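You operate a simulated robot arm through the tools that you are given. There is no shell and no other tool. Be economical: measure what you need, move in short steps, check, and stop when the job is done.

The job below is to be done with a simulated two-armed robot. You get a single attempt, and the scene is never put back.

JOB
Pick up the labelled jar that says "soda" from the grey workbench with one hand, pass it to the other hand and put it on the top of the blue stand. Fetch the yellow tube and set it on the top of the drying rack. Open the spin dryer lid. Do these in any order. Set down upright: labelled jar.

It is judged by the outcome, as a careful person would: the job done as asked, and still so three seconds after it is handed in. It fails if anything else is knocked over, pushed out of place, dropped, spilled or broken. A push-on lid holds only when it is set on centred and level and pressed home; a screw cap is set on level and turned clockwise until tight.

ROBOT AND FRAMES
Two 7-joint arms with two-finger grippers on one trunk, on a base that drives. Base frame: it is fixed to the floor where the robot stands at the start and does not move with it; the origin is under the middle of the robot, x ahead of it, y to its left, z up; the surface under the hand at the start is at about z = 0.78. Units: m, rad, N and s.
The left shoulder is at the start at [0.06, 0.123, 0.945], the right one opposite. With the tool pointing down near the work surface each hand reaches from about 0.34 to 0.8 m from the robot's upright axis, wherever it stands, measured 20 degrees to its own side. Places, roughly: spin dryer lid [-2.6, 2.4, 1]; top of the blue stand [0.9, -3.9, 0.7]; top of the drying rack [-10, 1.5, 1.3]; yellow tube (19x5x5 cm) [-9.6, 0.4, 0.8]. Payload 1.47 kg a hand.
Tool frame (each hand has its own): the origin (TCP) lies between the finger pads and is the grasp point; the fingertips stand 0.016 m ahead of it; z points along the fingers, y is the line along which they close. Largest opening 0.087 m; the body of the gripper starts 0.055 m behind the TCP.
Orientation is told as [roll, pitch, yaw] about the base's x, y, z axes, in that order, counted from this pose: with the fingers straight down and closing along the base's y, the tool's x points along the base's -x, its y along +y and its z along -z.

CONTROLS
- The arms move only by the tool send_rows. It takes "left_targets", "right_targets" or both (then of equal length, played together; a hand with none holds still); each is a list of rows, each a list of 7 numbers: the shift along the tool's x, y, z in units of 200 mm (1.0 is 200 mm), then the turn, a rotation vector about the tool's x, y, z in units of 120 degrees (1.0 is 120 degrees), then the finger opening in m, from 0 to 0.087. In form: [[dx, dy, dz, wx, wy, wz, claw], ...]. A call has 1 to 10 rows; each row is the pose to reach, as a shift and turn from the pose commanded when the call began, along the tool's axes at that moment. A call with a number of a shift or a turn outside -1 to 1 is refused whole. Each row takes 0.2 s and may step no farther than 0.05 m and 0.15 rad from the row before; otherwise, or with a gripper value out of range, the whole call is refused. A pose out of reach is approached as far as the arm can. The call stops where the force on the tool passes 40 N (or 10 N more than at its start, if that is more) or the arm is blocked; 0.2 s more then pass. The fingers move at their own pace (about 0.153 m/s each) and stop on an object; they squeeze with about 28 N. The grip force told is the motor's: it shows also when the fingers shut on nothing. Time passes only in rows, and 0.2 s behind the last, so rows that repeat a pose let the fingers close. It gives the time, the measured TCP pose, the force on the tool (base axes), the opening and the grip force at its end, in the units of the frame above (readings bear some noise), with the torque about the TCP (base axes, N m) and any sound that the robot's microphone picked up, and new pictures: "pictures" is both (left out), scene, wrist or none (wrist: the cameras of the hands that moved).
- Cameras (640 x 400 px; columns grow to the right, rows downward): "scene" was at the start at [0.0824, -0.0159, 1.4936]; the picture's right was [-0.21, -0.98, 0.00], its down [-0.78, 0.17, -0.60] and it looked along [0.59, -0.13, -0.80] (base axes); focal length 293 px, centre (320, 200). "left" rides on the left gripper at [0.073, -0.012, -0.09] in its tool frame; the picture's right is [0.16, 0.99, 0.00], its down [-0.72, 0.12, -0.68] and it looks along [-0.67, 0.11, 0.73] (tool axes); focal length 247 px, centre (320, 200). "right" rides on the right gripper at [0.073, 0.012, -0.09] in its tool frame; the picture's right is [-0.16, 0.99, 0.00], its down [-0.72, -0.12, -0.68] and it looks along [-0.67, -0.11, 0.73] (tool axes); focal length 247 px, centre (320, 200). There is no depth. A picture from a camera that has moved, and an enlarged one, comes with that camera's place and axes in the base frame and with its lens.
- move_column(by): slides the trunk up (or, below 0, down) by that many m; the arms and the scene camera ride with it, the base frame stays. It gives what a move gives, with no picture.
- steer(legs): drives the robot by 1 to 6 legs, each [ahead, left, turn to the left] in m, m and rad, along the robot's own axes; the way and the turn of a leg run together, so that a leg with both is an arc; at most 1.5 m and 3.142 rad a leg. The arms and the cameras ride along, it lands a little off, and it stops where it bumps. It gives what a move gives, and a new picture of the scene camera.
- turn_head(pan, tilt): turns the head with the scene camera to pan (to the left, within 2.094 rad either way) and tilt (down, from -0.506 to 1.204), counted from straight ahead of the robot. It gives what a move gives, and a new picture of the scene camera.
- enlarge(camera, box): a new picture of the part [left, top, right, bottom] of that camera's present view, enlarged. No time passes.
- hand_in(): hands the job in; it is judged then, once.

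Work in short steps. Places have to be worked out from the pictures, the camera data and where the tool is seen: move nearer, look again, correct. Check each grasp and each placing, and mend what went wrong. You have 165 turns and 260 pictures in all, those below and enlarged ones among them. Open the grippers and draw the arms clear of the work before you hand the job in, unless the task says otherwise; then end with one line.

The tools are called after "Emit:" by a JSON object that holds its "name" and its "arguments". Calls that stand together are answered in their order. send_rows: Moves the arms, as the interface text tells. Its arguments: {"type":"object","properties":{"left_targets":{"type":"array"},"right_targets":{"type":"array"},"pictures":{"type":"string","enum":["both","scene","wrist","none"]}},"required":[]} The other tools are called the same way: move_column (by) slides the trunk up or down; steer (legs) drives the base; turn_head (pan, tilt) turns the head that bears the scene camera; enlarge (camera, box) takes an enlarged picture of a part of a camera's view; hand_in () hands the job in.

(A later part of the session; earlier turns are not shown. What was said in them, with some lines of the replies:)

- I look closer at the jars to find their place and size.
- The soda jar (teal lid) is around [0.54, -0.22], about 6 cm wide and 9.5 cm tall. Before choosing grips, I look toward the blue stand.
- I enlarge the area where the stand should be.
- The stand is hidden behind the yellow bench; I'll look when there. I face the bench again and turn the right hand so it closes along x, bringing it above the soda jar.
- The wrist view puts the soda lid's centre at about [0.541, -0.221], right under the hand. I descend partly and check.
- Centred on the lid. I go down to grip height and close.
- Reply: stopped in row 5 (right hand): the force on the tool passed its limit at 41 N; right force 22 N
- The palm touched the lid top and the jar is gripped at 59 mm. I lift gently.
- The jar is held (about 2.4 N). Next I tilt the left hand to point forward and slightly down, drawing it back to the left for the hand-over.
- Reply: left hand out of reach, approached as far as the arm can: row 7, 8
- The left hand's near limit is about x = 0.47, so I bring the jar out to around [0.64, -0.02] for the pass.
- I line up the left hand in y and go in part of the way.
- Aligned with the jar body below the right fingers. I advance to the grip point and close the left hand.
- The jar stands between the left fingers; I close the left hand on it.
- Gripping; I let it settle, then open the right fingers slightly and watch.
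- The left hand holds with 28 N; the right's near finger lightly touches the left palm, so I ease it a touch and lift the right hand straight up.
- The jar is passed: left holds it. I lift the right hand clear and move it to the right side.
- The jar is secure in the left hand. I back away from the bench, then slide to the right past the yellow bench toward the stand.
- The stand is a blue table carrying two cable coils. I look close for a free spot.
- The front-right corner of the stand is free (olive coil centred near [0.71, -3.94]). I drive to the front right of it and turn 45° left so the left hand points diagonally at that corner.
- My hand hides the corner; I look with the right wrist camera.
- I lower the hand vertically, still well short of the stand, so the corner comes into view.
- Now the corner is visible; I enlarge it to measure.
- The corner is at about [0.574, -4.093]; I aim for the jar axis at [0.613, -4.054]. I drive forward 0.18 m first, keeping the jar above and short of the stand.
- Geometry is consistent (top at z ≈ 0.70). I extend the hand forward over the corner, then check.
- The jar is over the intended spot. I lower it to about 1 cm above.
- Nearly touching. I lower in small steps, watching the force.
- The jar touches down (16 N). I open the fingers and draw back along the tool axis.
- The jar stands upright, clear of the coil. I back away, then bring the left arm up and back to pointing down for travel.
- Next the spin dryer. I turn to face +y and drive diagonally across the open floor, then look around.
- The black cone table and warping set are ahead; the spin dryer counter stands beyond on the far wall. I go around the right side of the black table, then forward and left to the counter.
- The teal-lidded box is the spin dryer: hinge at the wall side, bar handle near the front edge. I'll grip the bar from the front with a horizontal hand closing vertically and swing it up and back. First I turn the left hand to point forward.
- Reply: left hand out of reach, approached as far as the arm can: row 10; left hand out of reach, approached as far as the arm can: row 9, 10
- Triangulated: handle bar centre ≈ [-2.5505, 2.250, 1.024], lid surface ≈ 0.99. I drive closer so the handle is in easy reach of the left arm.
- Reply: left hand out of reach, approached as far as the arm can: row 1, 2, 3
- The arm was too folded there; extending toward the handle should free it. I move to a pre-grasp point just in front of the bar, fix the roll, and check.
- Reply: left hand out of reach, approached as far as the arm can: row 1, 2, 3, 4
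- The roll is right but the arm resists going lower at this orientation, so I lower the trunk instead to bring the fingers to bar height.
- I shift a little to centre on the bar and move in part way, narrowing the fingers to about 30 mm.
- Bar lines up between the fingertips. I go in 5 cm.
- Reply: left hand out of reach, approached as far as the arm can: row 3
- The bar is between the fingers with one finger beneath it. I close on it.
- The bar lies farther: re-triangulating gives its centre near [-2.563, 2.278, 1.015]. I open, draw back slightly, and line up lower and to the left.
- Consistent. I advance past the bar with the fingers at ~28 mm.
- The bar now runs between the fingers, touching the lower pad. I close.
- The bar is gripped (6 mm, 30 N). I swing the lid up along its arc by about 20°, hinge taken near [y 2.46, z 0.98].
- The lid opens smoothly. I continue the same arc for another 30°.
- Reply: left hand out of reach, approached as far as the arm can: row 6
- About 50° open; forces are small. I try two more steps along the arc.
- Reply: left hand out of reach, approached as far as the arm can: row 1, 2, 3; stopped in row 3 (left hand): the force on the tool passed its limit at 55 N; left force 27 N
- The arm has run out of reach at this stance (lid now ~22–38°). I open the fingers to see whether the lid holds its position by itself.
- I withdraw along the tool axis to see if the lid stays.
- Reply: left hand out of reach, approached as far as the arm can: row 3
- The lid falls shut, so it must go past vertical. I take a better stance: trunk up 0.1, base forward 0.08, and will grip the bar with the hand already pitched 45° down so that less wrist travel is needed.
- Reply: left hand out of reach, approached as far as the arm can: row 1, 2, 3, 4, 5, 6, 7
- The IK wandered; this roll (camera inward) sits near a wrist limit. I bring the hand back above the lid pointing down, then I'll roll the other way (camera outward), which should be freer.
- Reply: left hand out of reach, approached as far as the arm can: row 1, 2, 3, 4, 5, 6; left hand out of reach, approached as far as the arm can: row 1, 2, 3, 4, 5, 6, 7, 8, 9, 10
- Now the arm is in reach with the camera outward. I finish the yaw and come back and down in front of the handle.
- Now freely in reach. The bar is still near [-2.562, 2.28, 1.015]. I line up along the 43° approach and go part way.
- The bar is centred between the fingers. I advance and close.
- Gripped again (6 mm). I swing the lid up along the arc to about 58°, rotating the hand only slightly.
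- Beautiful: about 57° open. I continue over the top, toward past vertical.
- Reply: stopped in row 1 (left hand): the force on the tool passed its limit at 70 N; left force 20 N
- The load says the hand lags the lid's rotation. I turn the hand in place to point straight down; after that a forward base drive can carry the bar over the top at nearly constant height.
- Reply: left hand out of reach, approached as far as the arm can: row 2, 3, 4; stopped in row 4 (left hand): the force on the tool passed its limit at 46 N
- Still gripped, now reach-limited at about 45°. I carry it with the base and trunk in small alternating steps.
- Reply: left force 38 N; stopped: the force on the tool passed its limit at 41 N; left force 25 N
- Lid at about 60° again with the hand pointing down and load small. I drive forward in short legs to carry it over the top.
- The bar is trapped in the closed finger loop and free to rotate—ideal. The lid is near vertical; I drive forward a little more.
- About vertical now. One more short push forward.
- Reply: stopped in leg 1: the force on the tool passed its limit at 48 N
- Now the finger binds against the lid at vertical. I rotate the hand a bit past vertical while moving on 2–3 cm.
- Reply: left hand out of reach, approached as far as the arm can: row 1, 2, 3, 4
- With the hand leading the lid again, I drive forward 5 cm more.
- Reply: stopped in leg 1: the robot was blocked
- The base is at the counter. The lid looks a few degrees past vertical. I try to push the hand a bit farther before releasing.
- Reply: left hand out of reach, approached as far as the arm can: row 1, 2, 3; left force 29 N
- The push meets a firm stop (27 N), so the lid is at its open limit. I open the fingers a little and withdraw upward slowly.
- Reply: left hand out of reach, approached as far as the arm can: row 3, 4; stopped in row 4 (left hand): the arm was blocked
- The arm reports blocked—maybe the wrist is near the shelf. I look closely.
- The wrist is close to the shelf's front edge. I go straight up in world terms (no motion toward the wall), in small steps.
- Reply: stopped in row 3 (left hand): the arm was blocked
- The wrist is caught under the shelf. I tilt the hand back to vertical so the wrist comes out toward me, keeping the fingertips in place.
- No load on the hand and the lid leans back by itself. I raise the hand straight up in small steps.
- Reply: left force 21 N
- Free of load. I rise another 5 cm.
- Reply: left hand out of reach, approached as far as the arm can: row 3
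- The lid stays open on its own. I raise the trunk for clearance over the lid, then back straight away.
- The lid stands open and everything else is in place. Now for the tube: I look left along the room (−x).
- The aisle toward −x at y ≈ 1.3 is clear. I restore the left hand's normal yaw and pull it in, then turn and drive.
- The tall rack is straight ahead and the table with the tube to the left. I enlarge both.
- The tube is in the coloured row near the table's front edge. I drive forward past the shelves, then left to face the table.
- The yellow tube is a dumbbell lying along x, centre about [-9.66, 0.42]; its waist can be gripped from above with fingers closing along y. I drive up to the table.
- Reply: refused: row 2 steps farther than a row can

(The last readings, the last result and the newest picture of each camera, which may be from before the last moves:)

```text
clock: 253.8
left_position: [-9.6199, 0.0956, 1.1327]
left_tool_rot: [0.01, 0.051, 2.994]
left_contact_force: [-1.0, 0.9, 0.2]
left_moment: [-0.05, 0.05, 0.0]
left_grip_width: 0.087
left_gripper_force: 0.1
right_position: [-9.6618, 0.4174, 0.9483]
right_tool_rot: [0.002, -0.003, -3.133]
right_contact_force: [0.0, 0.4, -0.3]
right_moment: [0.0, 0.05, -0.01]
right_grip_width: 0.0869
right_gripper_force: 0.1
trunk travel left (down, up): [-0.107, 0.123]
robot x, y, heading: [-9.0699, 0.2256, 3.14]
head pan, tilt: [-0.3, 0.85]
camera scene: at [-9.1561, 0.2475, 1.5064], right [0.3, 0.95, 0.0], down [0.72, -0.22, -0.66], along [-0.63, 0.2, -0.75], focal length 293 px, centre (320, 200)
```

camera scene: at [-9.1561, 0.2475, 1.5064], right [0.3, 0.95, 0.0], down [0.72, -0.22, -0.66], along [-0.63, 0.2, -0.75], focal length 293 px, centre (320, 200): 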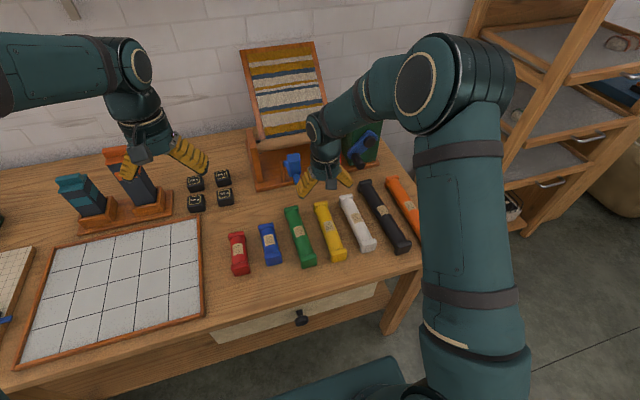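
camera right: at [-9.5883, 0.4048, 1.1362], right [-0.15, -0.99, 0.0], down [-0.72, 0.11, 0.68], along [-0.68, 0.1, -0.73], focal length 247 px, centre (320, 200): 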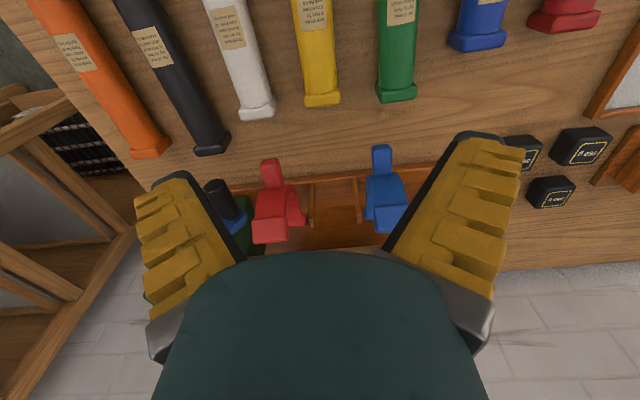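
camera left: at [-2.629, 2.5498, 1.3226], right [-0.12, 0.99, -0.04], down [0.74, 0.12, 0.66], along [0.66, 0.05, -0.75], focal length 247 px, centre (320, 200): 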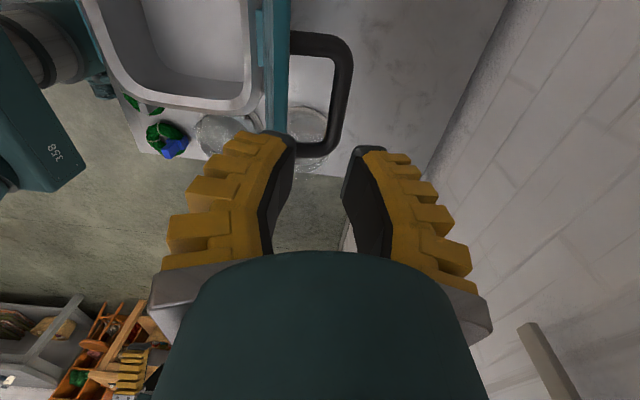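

The tube's centre refines to about [-9.615, 0.422]. I shift over it, partly close the fingers, and go down to z ≈ 0.88 for a check.

Emit:
{"name": "send_rows", "arguments": {"right_targets": [[0.12, -0.02, 0.05, 0, 0, 0, 0.07], [0.23, -0.025, 0.15, 0, 0, 0, 0.06], [0.23, -0.025, 0.33, 0, 0, 0, 0.058]]}}

```text
clock: 254.6
left_position: [-9.6206, 0.0966, 1.1319]
left_tool_rot: [0.01, 0.051, 2.993]
left_contact_force: [-1.0, -0.2, 0.1]
left_moment: [0.01, -0.02, -0.02]
left_grip_width: 0.0873
left_gripper_force: 0.1
right_position: [-9.6176, 0.4229, 0.8802]
right_tool_rot: [-0.001, -0.005, -3.132]
right_contact_force: [-1.2, -0.2, -0.7]
right_moment: [-0.02, 0.0, 0.0]
right_grip_width: 0.0627
right_gripper_force: 3.2
trunk travel left (down, up): [-0.107, 0.123]
robot x, y, heading: [-9.0719, 0.226, 3.141]
head pan, tilt: [-0.3, 0.85]
camera scene: at [-9.1572, 0.2476, 1.5062], right [0.3, 0.95, 0.0], down [0.72, -0.22, -0.66], along [-0.63, 0.2, -0.75], focal length 293 px, centre (320, 200)
camera right: at [-9.5421, 0.411, 0.9697], right [-0.15, -0.99, 0.0], down [-0.72, 0.11, 0.68], along [-0.68, 0.1, -0.73], focal length 247 px, centre (320, 200)
```

scene: 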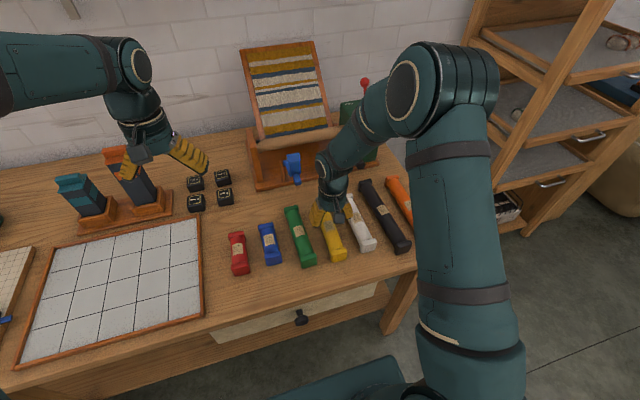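
right: 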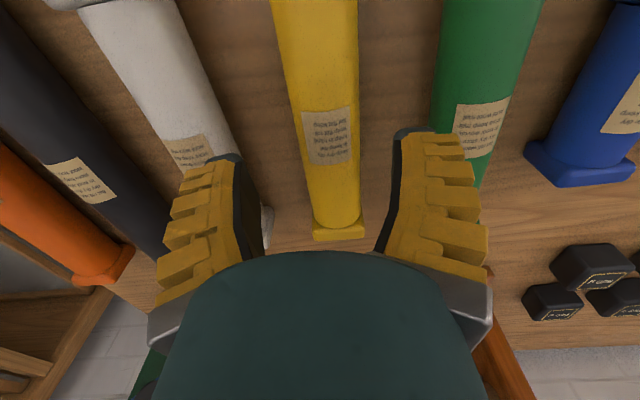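

Centred over the waist with clear gaps to the neighbours. I descend and close.

Emit:
{"name": "send_rows", "arguments": {"right_targets": [[0, 0.02, 0.15, 0, 0, 0, 0.058], [0, 0.02, 0.3, 0, 0, 0, 0.058], [0, 0.02, 0.36, 0, 0, 0, 0.058], [0, 0.02, 0.36, 0, 0, 0, 0.03], [0, 0.02, 0.36, 0, 0, 0, 0.02], [0, 0.02, 0.36, 0, 0, 0, 0.02]]}}

```text
clock: 255.7
left_position: [-9.6176, 0.0957, 1.134]
left_tool_rot: [0.01, 0.05, 2.994]
left_contact_force: [0.6, 0.2, 0.1]
left_moment: [0.0, 0.04, -0.03]
left_grip_width: 0.087
left_gripper_force: 0.0
right_position: [-9.618, 0.4186, 0.8155]
right_tool_rot: [0.001, -0.02, -3.135]
right_contact_force: [-2.4, 0.2, 4.8]
right_moment: [0.0, -0.18, -0.02]
right_grip_width: 0.0368
right_gripper_force: 30.0
trunk travel left (down, up): [-0.107, 0.123]
robot x, y, heading: [-9.0721, 0.2229, 3.14]
head pan, tilt: [-0.3, 0.85]
stopped in row 5 (right hand): the force on the tool passed its limit at 43 N (the readings are from after the stop); the commanded pose is now the measured one
camera scene: at [-9.1532, 0.2471, 1.5067], right [0.3, 0.95, 0.0], down [0.72, -0.22, -0.66], along [-0.63, 0.2, -0.75], focal length 293 px, centre (320, 200)
camera right: at [-9.5433, 0.4073, 0.9035], right [-0.15, -0.99, 0.0], down [-0.71, 0.11, 0.69], along [-0.69, 0.1, -0.72], focal length 247 px, centre (320, 200)
```

scene: 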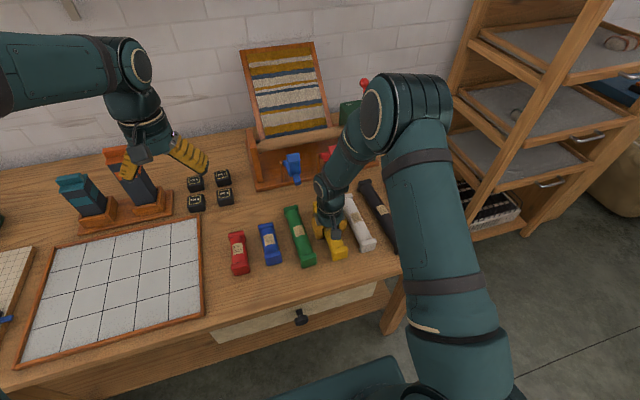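
right: 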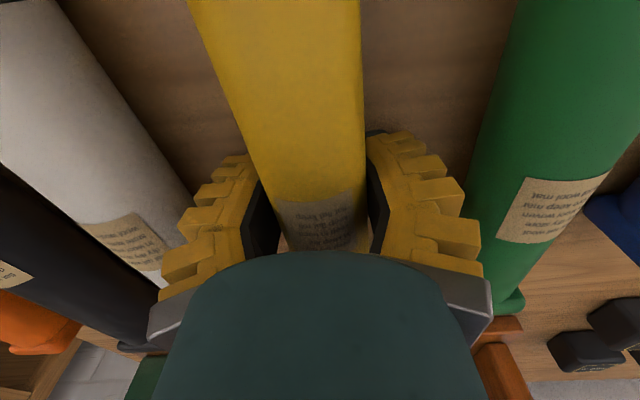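

Gripped at 37 mm. I lift straight up.

Emit:
{"name": "send_rows", "arguments": {"right_targets": [[0, 0, -0.05, 0, 0, 0, 0.02], [0, 0, -0.2, 0, 0, 0, 0.02], [0, 0, -0.4, 0, 0, 0, 0.02], [0, 0, -0.6, 0, 0, 0, 0.02], [0, 0, -0.8, 0, 0, 0, 0.02]]}}

```text
clock: 256.9
left_position: [-9.6182, 0.0966, 1.1326]
left_tool_rot: [0.011, 0.05, 2.993]
left_contact_force: [0.2, -0.7, 0.0]
left_moment: [0.03, 0.01, -0.02]
left_grip_width: 0.0868
left_gripper_force: 0.1
right_position: [-9.616, 0.4189, 0.9726]
right_tool_rot: [0.0, -0.01, -3.132]
right_contact_force: [0.1, -0.1, -2.0]
right_moment: [-0.04, 0.01, 0.01]
right_grip_width: 0.0244
right_gripper_force: 27.9
trunk travel left (down, up): [-0.107, 0.123]
robot x, y, heading: [-9.0733, 0.2233, 3.143]
head pan, tilt: [-0.3, 0.85]
camera scene: at [-9.1553, 0.2475, 1.5064], right [0.3, 0.95, 0.0], down [0.72, -0.22, -0.66], along [-0.63, 0.2, -0.75], focal length 293 px, centre (320, 200)
camera right: at [-9.5409, 0.4074, 1.0614], right [-0.15, -0.99, 0.0], down [-0.72, 0.11, 0.69], along [-0.68, 0.1, -0.73], focal length 247 px, centre (320, 200)
```

scene: 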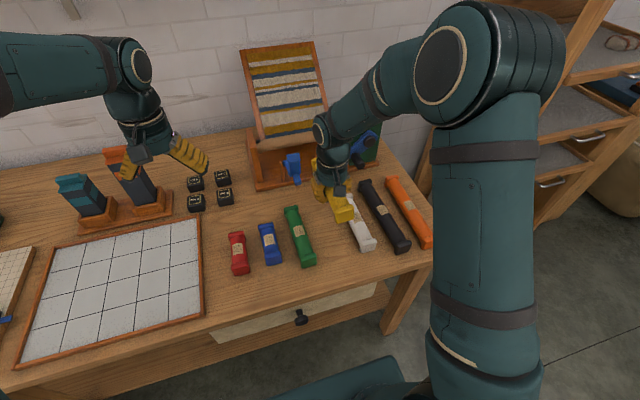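
right: 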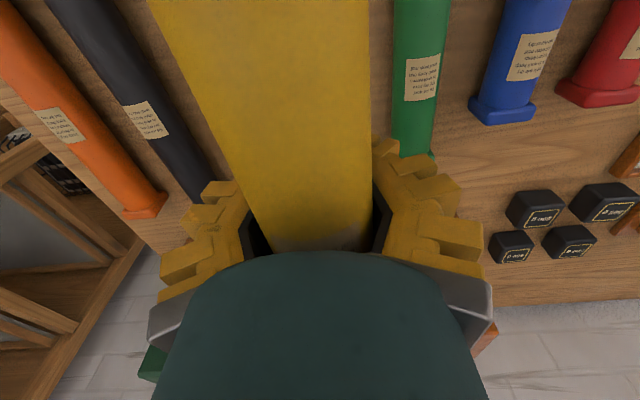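

The tube is held (it has settled up against the palm). I back off, move over in front of the rack, and raise the trunk.

Emit:
{"name": "steer", "arguments": {"legs": [[-0.4, 0, 0], [0, -1.28, 0]]}}

Emit:
{"name": "move_column", "arguments": {"by": 0.12}}

Emit:
{"name": "send_rows", "arguments": {"right_targets": [[0, 0, -0.2, 0, 0, 0, 0.02], [0, 0, -0.4, 0, 0, 0, 0.02], [0, 0, -0.6, 0, 0, 0, 0.02], [0, 0, -0.8, 0, 0, 0, 0.02], [0, 0, -1.0, 0, 0, 0, 0.02]], "pictures": "wrist"}}

Emit:
{"name": "turn_head", "arguments": {"pan": -0.2, "tilt": 0.3}}

```text
clock: 270.4
left_position: [-9.2207, 1.3714, 1.1323]
left_tool_rot: [0.01, 0.051, 2.996]
left_contact_force: [0.1, 0.6, 0.8]
left_moment: [0.01, 0.01, 0.0]
left_grip_width: 0.0869
left_gripper_force: 0.1
right_position: [-9.2183, 1.694, 0.9711]
right_tool_rot: [-0.002, -0.012, -3.13]
right_contact_force: [0.4, -0.3, -2.6]
right_moment: [0.0, -0.01, -0.01]
right_grip_width: 0.023
right_gripper_force: 27.4
trunk travel left (down, up): [-0.107, 0.123]
robot x, y, heading: [-8.675, 1.4998, -3.14]
head pan, tilt: [-0.3, 0.85]
camera scene: at [-8.758, 1.5235, 1.5064], right [0.3, 0.96, 0.0], down [0.72, -0.22, -0.66], along [-0.63, 0.2, -0.75], focal length 293 px, centre (320, 200)
```

scene: 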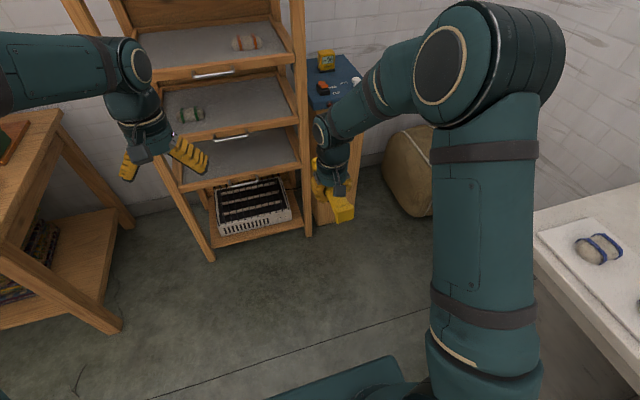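

```text
clock: 271.9
left_position: [-9.2215, 1.3715, 1.2517]
left_tool_rot: [0.011, 0.052, 2.995]
left_contact_force: [0.5, -0.3, -0.1]
left_moment: [-0.04, -0.01, 0.01]
left_grip_width: 0.087
left_gripper_force: 0.1
right_position: [-9.2184, 1.6934, 1.0917]
right_tool_rot: [-0.001, -0.01, -3.129]
right_contact_force: [0.2, -0.2, -1.2]
right_moment: [0.04, -0.02, 0.01]
right_grip_width: 0.023
right_gripper_force: 28.4
trunk travel left (down, up): [-0.227, 0.003]
robot x, y, heading: [-8.6758, 1.5035, -3.141]
head pan, tilt: [-0.3, 0.85]
```

```text
clock: 273.1
left_position: [-9.2207, 1.3714, 1.2529]
left_tool_rot: [0.01, 0.05, 2.995]
left_contact_force: [0.2, 0.3, 0.5]
left_moment: [0.01, -0.01, 0.02]
left_grip_width: 0.0871
left_gripper_force: 0.1
right_position: [-9.2158, 1.6941, 1.2939]
right_tool_rot: [0.0, -0.011, -3.129]
right_contact_force: [0.0, -0.3, -1.9]
right_moment: [-0.01, 0.03, -0.03]
right_grip_width: 0.023
right_gripper_force: 27.6
trunk travel left (down, up): [-0.227, 0.003]
robot x, y, heading: [-8.6737, 1.5052, -3.14]
head pan, tilt: [-0.3, 0.85]
camera right: at [-9.1412, 1.6826, 1.3826], right [-0.15, -0.99, 0.0], down [-0.72, 0.11, 0.69], along [-0.68, 0.1, -0.73], focal length 247 px, centre (320, 200)
```

right: 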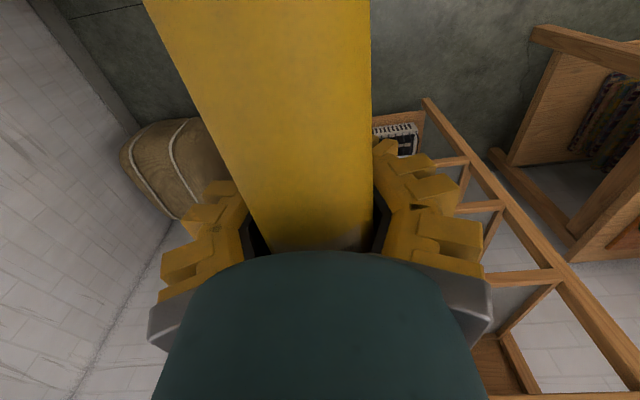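

```text
clock: 274.1
left_position: [-9.2221, 1.3712, 1.2535]
left_tool_rot: [0.009, 0.051, 2.997]
left_contact_force: [-1.0, -0.8, -1.0]
left_moment: [0.05, 0.0, -0.02]
left_grip_width: 0.0873
left_gripper_force: 0.0
right_position: [-9.2174, 1.6933, 1.2931]
right_tool_rot: [0.002, -0.01, -3.129]
right_contact_force: [-0.8, 0.1, -1.8]
right_moment: [-0.03, 0.01, -0.01]
right_grip_width: 0.0226
right_gripper_force: 27.4
trunk travel left (down, up): [-0.227, 0.003]
robot x, y, heading: [-8.6694, 1.4978, -3.14]
head pan, tilt: [-0.201, 0.3]
camera scene: at [-8.7748, 1.519, 1.6747], right [0.2, 0.98, 0.0], down [0.29, -0.06, -0.95], along [-0.94, 0.19, -0.3], focal length 293 px, centre (320, 200)
```

scene: 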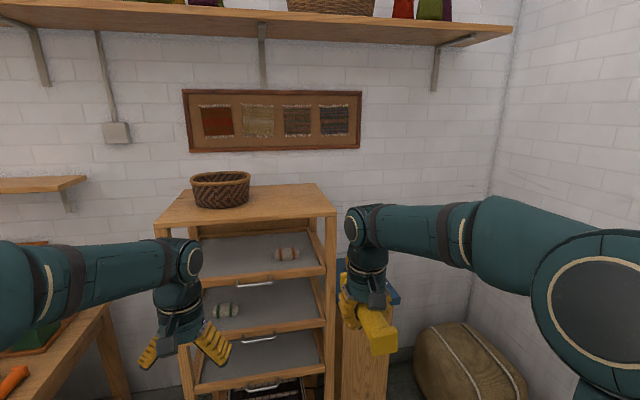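

The rack's top is at z ≈ 1.31, front edge x ≈ -9.75, right edge y ≈ 1.775; the basket occupies y 1.23–1.46. I'll set the tube around [-9.89, 1.62]. First I raise the right hand and tuck the left aside.

Emit:
{"name": "send_rows", "arguments": {"left_targets": [[0.14, 0.13, -0.04, 0, 0, 0, 0.087], [0.28, 0.26, -0.08, 0, 0, 0, 0.087], [0.42, 0.39, -0.12, 0, 0, 0, 0.087], [0.56, 0.52, -0.16, 0, 0, 0, 0.087], [0.7, 0.65, -0.2, 0, 0, 0, 0.087], [0.875, 0.78, -0.25, 0, 0, 0, 0.087]], "right_targets": [[0, 0, -0.1, 0, 0, 0, 0.02], [0, 0, -0.2, 0, 0, 0, 0.02], [0, 0, -0.3, 0, 0, 0, 0.02], [0, 0, -0.4, 0, 0, 0, 0.02], [0, 0, -0.5, 0, 0, 0, 0.02], [0, 0, -0.6, 0, 0, 0, 0.02]], "pictures": "none"}}

Emit:
{"name": "send_rows", "arguments": {"left_targets": [[0.05, 0.12, 0, 0, 0, 0, 0.087], [0.1, 0.24, 0, 0, 0, 0, 0.087], [0.15, 0.36, 0, 0, 0, 0, 0.087], [0.2, 0.5, 0, 0, 0, 0, 0.087]], "pictures": "scene"}}

```text
clock: 275.5
left_position: [-9.0712, 1.1903, 1.3132]
left_tool_rot: [0.011, 0.049, 2.995]
left_contact_force: [0.6, -0.6, 0.3]
left_moment: [0.01, 0.03, -0.01]
left_grip_width: 0.0871
left_gripper_force: 0.1
right_position: [-9.2127, 1.6936, 1.4136]
right_tool_rot: [0.001, -0.013, -3.129]
right_contact_force: [0.0, -0.3, -1.5]
right_moment: [0.08, 0.04, 0.0]
right_grip_width: 0.0229
right_gripper_force: 27.8
trunk travel left (down, up): [-0.227, 0.003]
robot x, y, heading: [-8.6727, 1.499, -3.142]
head pan, tilt: [-0.201, 0.3]
```

```text
clock: 276.5
left_position: [-9.0495, 1.0861, 1.316]
left_tool_rot: [0.011, 0.05, 2.995]
left_contact_force: [-0.1, 0.3, 0.2]
left_moment: [-0.01, 0.0, -0.02]
left_grip_width: 0.0872
left_gripper_force: 0.1
right_position: [-9.2144, 1.6934, 1.4127]
right_tool_rot: [0.0, -0.01, -3.129]
right_contact_force: [0.3, -0.3, -2.0]
right_moment: [0.0, -0.03, 0.0]
right_grip_width: 0.0226
right_gripper_force: 28.5
trunk travel left (down, up): [-0.227, 0.003]
robot x, y, heading: [-8.6744, 1.5033, -3.139]
head pan, tilt: [-0.201, 0.3]
camera scene: at [-8.7745, 1.5181, 1.6748], right [0.2, 0.98, 0.0], down [0.29, -0.06, -0.96], along [-0.94, 0.19, -0.3], focal length 293 px, centre (320, 200)
```

scene: 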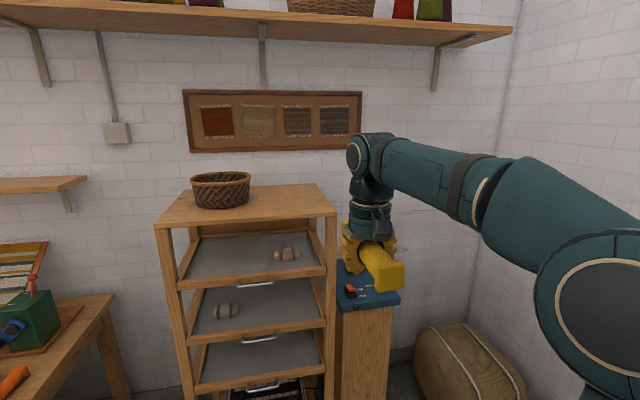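

I drive forward so the tube comes over the free right part of the rack top.

Emit:
{"name": "steer", "arguments": {"legs": [[0.4, 0.074, 0], [0.27, 0, 0]]}}

Emit:
{"name": "turn_head", "arguments": {"pan": -0.35, "tilt": 0.55}}

```text
clock: 280.6
left_position: [-9.7187, 1.0074, 1.3158]
left_tool_rot: [0.01, 0.052, 3.002]
left_contact_force: [-0.2, -0.5, 0.2]
left_moment: [0.04, -0.01, 0.0]
left_grip_width: 0.0868
left_gripper_force: 0.1
right_position: [-9.8879, 1.6114, 1.4131]
right_tool_rot: [-0.001, -0.009, -3.122]
right_contact_force: [0.3, 0.4, -1.8]
right_moment: [0.0, -0.02, -0.01]
right_grip_width: 0.0226
right_gripper_force: 27.7
trunk travel left (down, up): [-0.227, 0.003]
robot x, y, heading: [-9.3437, 1.4229, -3.13]
head pan, tilt: [-0.201, 0.3]
camera scene: at [-9.4467, 1.4404, 1.6747], right [0.19, 0.98, 0.0], down [0.29, -0.06, -0.96], along [-0.94, 0.18, -0.3], focal length 293 px, centre (320, 200)
```

scene: 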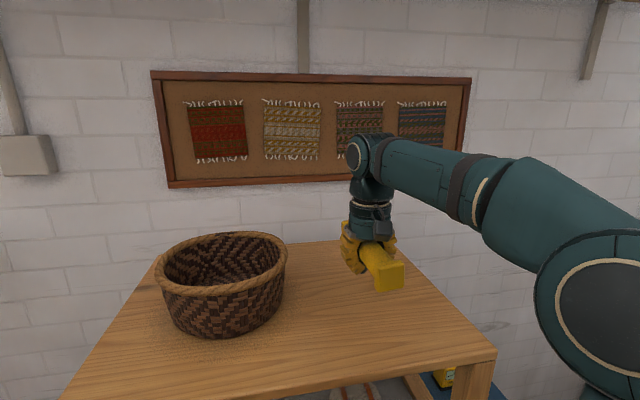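

```text
clock: 281.3
left_position: [-9.7159, 1.0074, 1.3152]
left_tool_rot: [0.011, 0.049, 3.005]
left_contact_force: [0.1, -0.2, 0.0]
left_moment: [0.0, -0.02, -0.05]
left_grip_width: 0.087
left_gripper_force: 0.0
right_position: [-9.8862, 1.6122, 1.4129]
right_tool_rot: [0.0, -0.009, -3.123]
right_contact_force: [0.7, -0.6, -1.7]
right_moment: [0.01, -0.01, -0.01]
right_grip_width: 0.0221
right_gripper_force: 28.4
trunk travel left (down, up): [-0.227, 0.003]
robot x, y, heading: [-9.3457, 1.4247, -3.133]
head pan, tilt: [-0.351, 0.55]
camera scene: at [-9.4386, 1.4528, 1.6518], right [0.34, 0.94, 0.0], down [0.49, -0.18, -0.85], along [-0.8, 0.29, -0.52], focal length 293 px, centre (320, 200)
```

scene: 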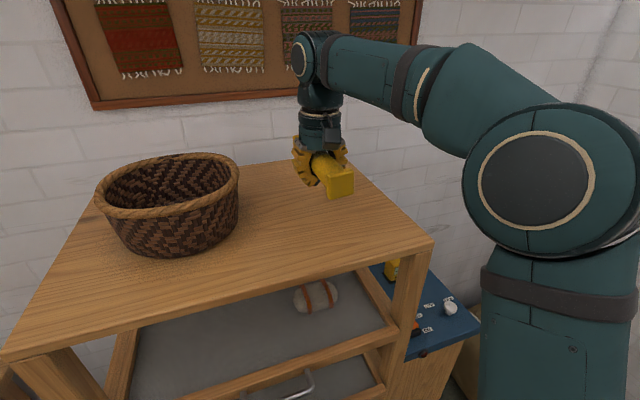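

Well placed over the free area. I lower toward the top.

Emit:
{"name": "send_rows", "arguments": {"right_targets": [[-0.05, 0, 0.1, 0, 0, 0, 0.02], [-0.1, 0, 0.2, 0, 0, 0, 0.02], [-0.1, 0, 0.33, 0, 0, 0, 0.02]]}}

Emit:
{"name": "enlarge", "arguments": {"camera": "scene", "box": [240, 100, 440, 240]}}

```text
clock: 282.1
left_position: [-9.7174, 1.008, 1.315]
left_tool_rot: [0.012, 0.05, 3.004]
left_contact_force: [-0.2, -0.2, -0.4]
left_moment: [0.02, -0.03, 0.03]
left_grip_width: 0.087
left_gripper_force: 0.1
right_position: [-9.9088, 1.6112, 1.3462]
right_tool_rot: [-0.001, -0.011, -3.122]
right_contact_force: [0.4, -0.2, -0.8]
right_moment: [0.01, 0.03, -0.01]
right_grip_width: 0.022
right_gripper_force: 27.7
trunk travel left (down, up): [-0.227, 0.003]
robot x, y, heading: [-9.3463, 1.4212, -3.136]
head pan, tilt: [-0.351, 0.55]
camera scene: at [-9.4392, 1.453, 1.6517], right [0.34, 0.94, 0.0], down [0.49, -0.18, -0.85], along [-0.8, 0.29, -0.52], focal length 293 px, centre (320, 200)
camera right: at [-9.8344, 1.601, 1.4356], right [-0.14, -0.99, 0.0], down [-0.72, 0.1, 0.69], along [-0.68, 0.09, -0.73], focal length 247 px, centre (320, 200)
```

scene: 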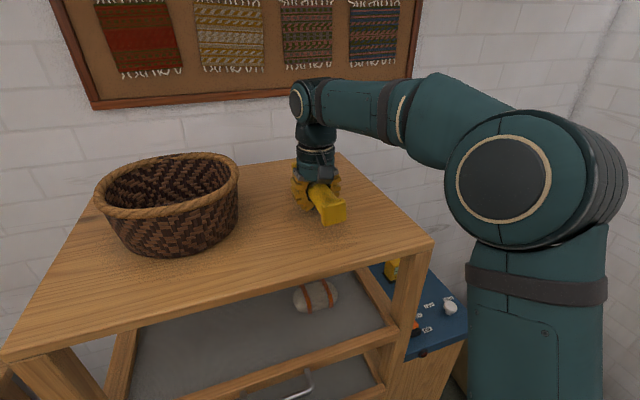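
right: 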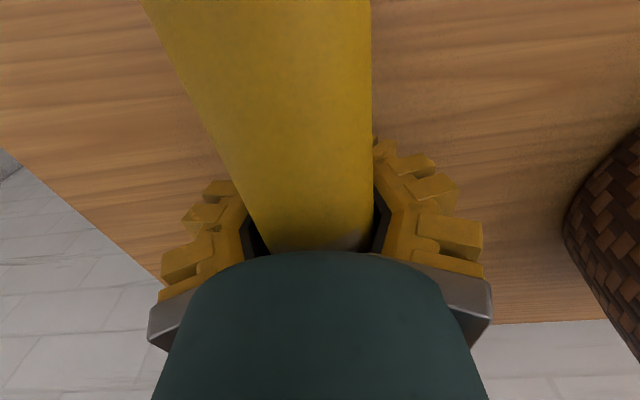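

```text
2.86 times, centred on (340, 170) of scene
camera zoom: at [-9.4392, 1.453, 1.6517], right [0.34, 0.94, 0.0], down [0.49, -0.18, -0.85], along [-0.8, 0.29, -0.52], focal length 837 px, centre (263, 286)
```

zoom: 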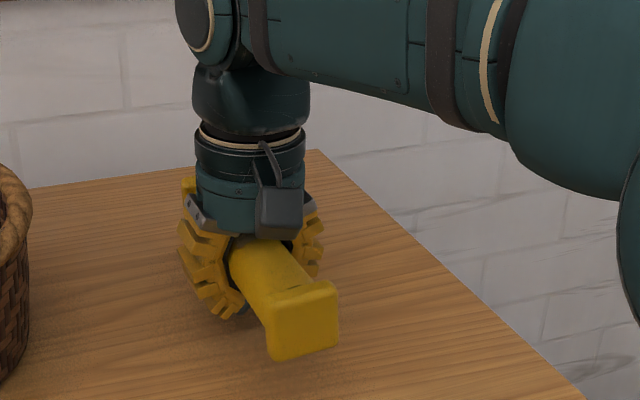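

I lower in small steps until the fingertips touch.

Emit:
{"name": "send_rows", "arguments": {"right_targets": [[0, 0, 0.03, 0, 0, 0, 0.02], [0, 0, 0.06, 0, 0, 0, 0.02], [0, 0, 0.08, 0, 0, 0, 0.02]], "pictures": "none"}}

```text
clock: 282.9
left_position: [-9.7163, 1.0074, 1.3164]
left_tool_rot: [0.011, 0.05, 3.002]
left_contact_force: [0.0, -0.6, -0.4]
left_moment: [0.01, 0.0, 0.0]
left_grip_width: 0.0867
left_gripper_force: 0.1
right_position: [-9.9086, 1.6116, 1.333]
right_tool_rot: [0.001, -0.017, -3.121]
right_contact_force: [-2.1, 1.9, 14.2]
right_moment: [0.04, -0.2, 0.04]
right_grip_width: 0.0219
right_gripper_force: 28.1
trunk travel left (down, up): [-0.227, 0.003]
robot x, y, heading: [-9.3452, 1.4228, -3.135]
head pan, tilt: [-0.351, 0.55]
```

Touching (14 N). I open slowly so the tube settles onto the board.

Emit:
{"name": "send_rows", "arguments": {"right_targets": [[0, 0, -0.005, 0, 0, 0, 0.026], [0, 0, -0.005, 0, 0, 0, 0.032], [0, 0, -0.005, 0, 0, 0, 0.038], [0, 0, -0.005, 0, 0, 0, 0.044], [0, 0, -0.005, 0, 0, 0, 0.052], [0, 0, -0.005, 0, 0, 0, 0.06], [0, 0, -0.005, 0, 0, 0, 0.066]]}}

```text
clock: 284.5
left_position: [-9.7148, 1.007, 1.3156]
left_tool_rot: [0.011, 0.048, 3.004]
left_contact_force: [0.0, -0.2, 0.4]
left_moment: [-0.02, -0.02, -0.02]
left_grip_width: 0.0872
left_gripper_force: 0.0
right_position: [-9.9065, 1.6111, 1.3327]
right_tool_rot: [0.001, -0.01, -3.123]
right_contact_force: [3.5, 0.5, 19.0]
right_moment: [0.03, -0.18, -0.04]
right_grip_width: 0.0675
right_gripper_force: 0.2
trunk travel left (down, up): [-0.227, 0.003]
robot x, y, heading: [-9.3484, 1.4234, -3.132]
head pan, tilt: [-0.351, 0.55]
camera scene: at [-9.437, 1.4521, 1.6519], right [0.34, 0.94, 0.0], down [0.49, -0.18, -0.85], along [-0.8, 0.29, -0.52], focal length 293 px, centre (320, 200)
camera right: at [-9.832, 1.6, 1.4214], right [-0.14, -0.99, 0.0], down [-0.72, 0.1, 0.69], along [-0.68, 0.09, -0.73], focal length 247 px, centre (320, 200)
```

scene: 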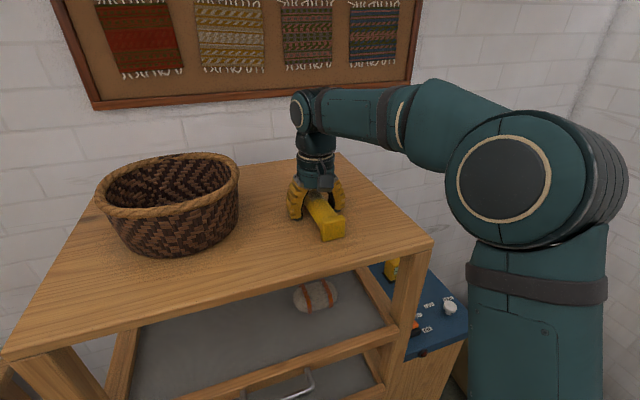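
right: 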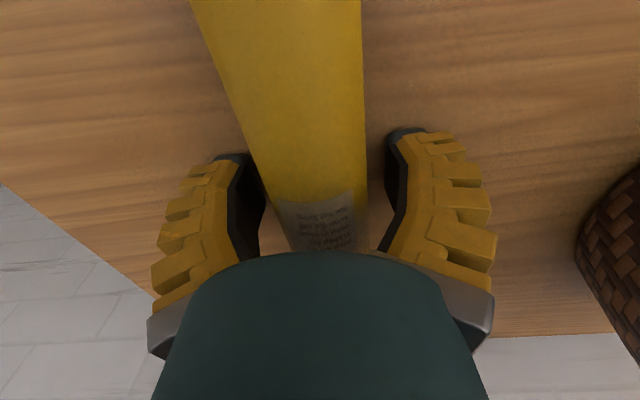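

The tube rests on the top and the fingers are clear of it. I raise the hand straight up.

Emit:
{"name": "send_rows", "arguments": {"right_targets": [[0, 0, -0.05, 0, 0, 0, 0.068], [0, 0, -0.2, 0, 0, 0, 0.068], [0, 0, -0.4, 0, 0, 0, 0.07], [0, 0, -0.55, 0, 0, 0, 0.07]]}}

```text
clock: 285.5
left_position: [-9.7166, 1.0078, 1.3151]
left_tool_rot: [0.01, 0.05, 3.002]
left_contact_force: [-0.4, 0.2, 0.3]
left_moment: [-0.02, -0.02, 0.0]
left_grip_width: 0.0869
left_gripper_force: 0.1
right_position: [-9.9072, 1.6109, 1.4414]
right_tool_rot: [-0.002, -0.01, -3.122]
right_contact_force: [-0.1, 0.0, 0.3]
right_moment: [-0.02, 0.01, -0.04]
right_grip_width: 0.0737
right_gripper_force: 2.9
trunk travel left (down, up): [-0.227, 0.003]
robot x, y, heading: [-9.3445, 1.4247, -3.132]
head pan, tilt: [-0.351, 0.55]
camera scene: at [-9.4386, 1.4524, 1.6518], right [0.34, 0.94, 0.0], down [0.49, -0.18, -0.85], along [-0.8, 0.29, -0.52], focal length 293 px, centre (320, 200)
camera right: at [-9.8321, 1.6003, 1.531], right [-0.14, -0.99, 0.0], down [-0.72, 0.1, 0.69], along [-0.68, 0.09, -0.73], focal length 247 px, centre (320, 200)
```

scene: 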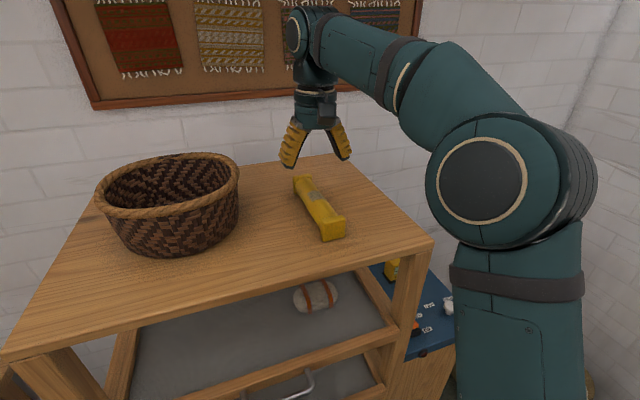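
right: 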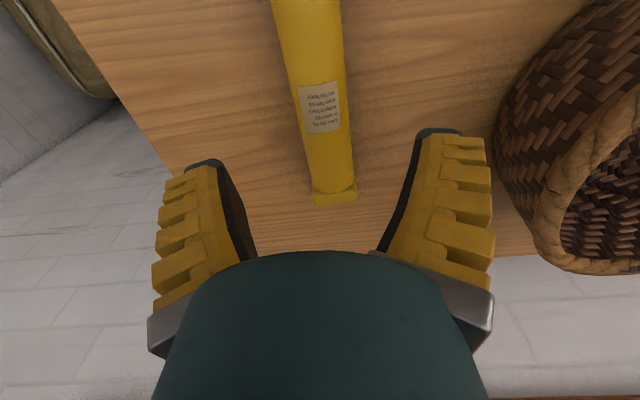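

The tube lies on the rack top. I back away so both arms are clear of the work.

Emit:
{"name": "steer", "arguments": {"legs": [[-0.7, 0, 0]]}}

Emit:
{"name": "enlarge", "arguments": {"camera": "scene", "box": [120, 100, 420, 290]}}

```text
clock: 289.3
left_position: [-9.0261, 1.0131, 1.3152]
left_tool_rot: [0.01, 0.05, 2.999]
left_contact_force: [-0.7, -0.3, 0.6]
left_moment: [-0.02, 0.04, -0.05]
left_grip_width: 0.0872
left_gripper_force: 0.1
right_position: [-9.211, 1.6183, 1.4418]
right_tool_rot: [0.001, -0.01, -3.126]
right_contact_force: [0.5, 0.3, 0.5]
right_moment: [-0.03, 0.02, 0.04]
right_grip_width: 0.0737
right_gripper_force: 2.3
trunk travel left (down, up): [-0.227, 0.003]
robot x, y, heading: [-8.6511, 1.4228, -3.14]
head pan, tilt: [-0.351, 0.55]
camera scene: at [-8.7444, 1.4568, 1.6518], right [0.34, 0.94, 0.0], down [0.49, -0.18, -0.85], along [-0.8, 0.29, -0.52], focal length 293 px, centre (320, 200)
```

scene: 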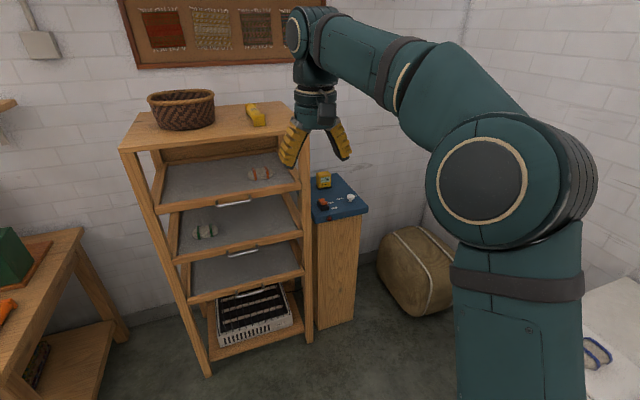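

```text
2.11 times, centred on (270, 195) of scene
camera zoom: at [-8.7444, 1.4568, 1.6518], right [0.34, 0.94, 0.0], down [0.49, -0.18, -0.85], along [-0.8, 0.29, -0.52], focal length 617 px, centre (425, 210)
```

zoom: 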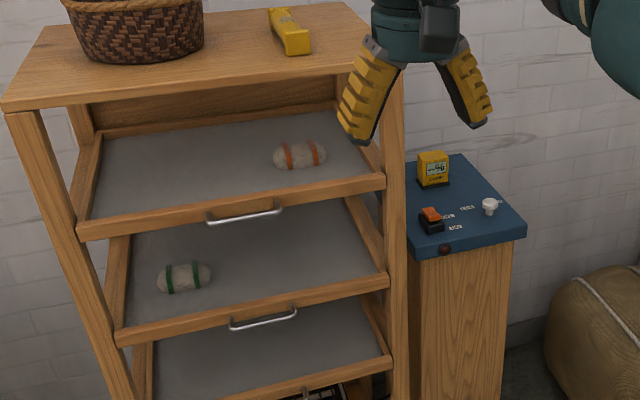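

All three parts are done: the soda jar is upright on the blue stand, the dryer lid stayed open after release, and the tube lies on the rack top. The grippers are open and the arms clear, so I hand in.

Emit:
{"name": "hand_in", "arguments": {}}

```text
The job is handed in.
```

All three tasks are done and the job is handed in. The "soda" jar went from the right hand to the left and stands upright on the blue stand. The yellow tube lies on top of the drying rack. The spin dryer lid was still open when I backed away; I did not look at it again before handing in.
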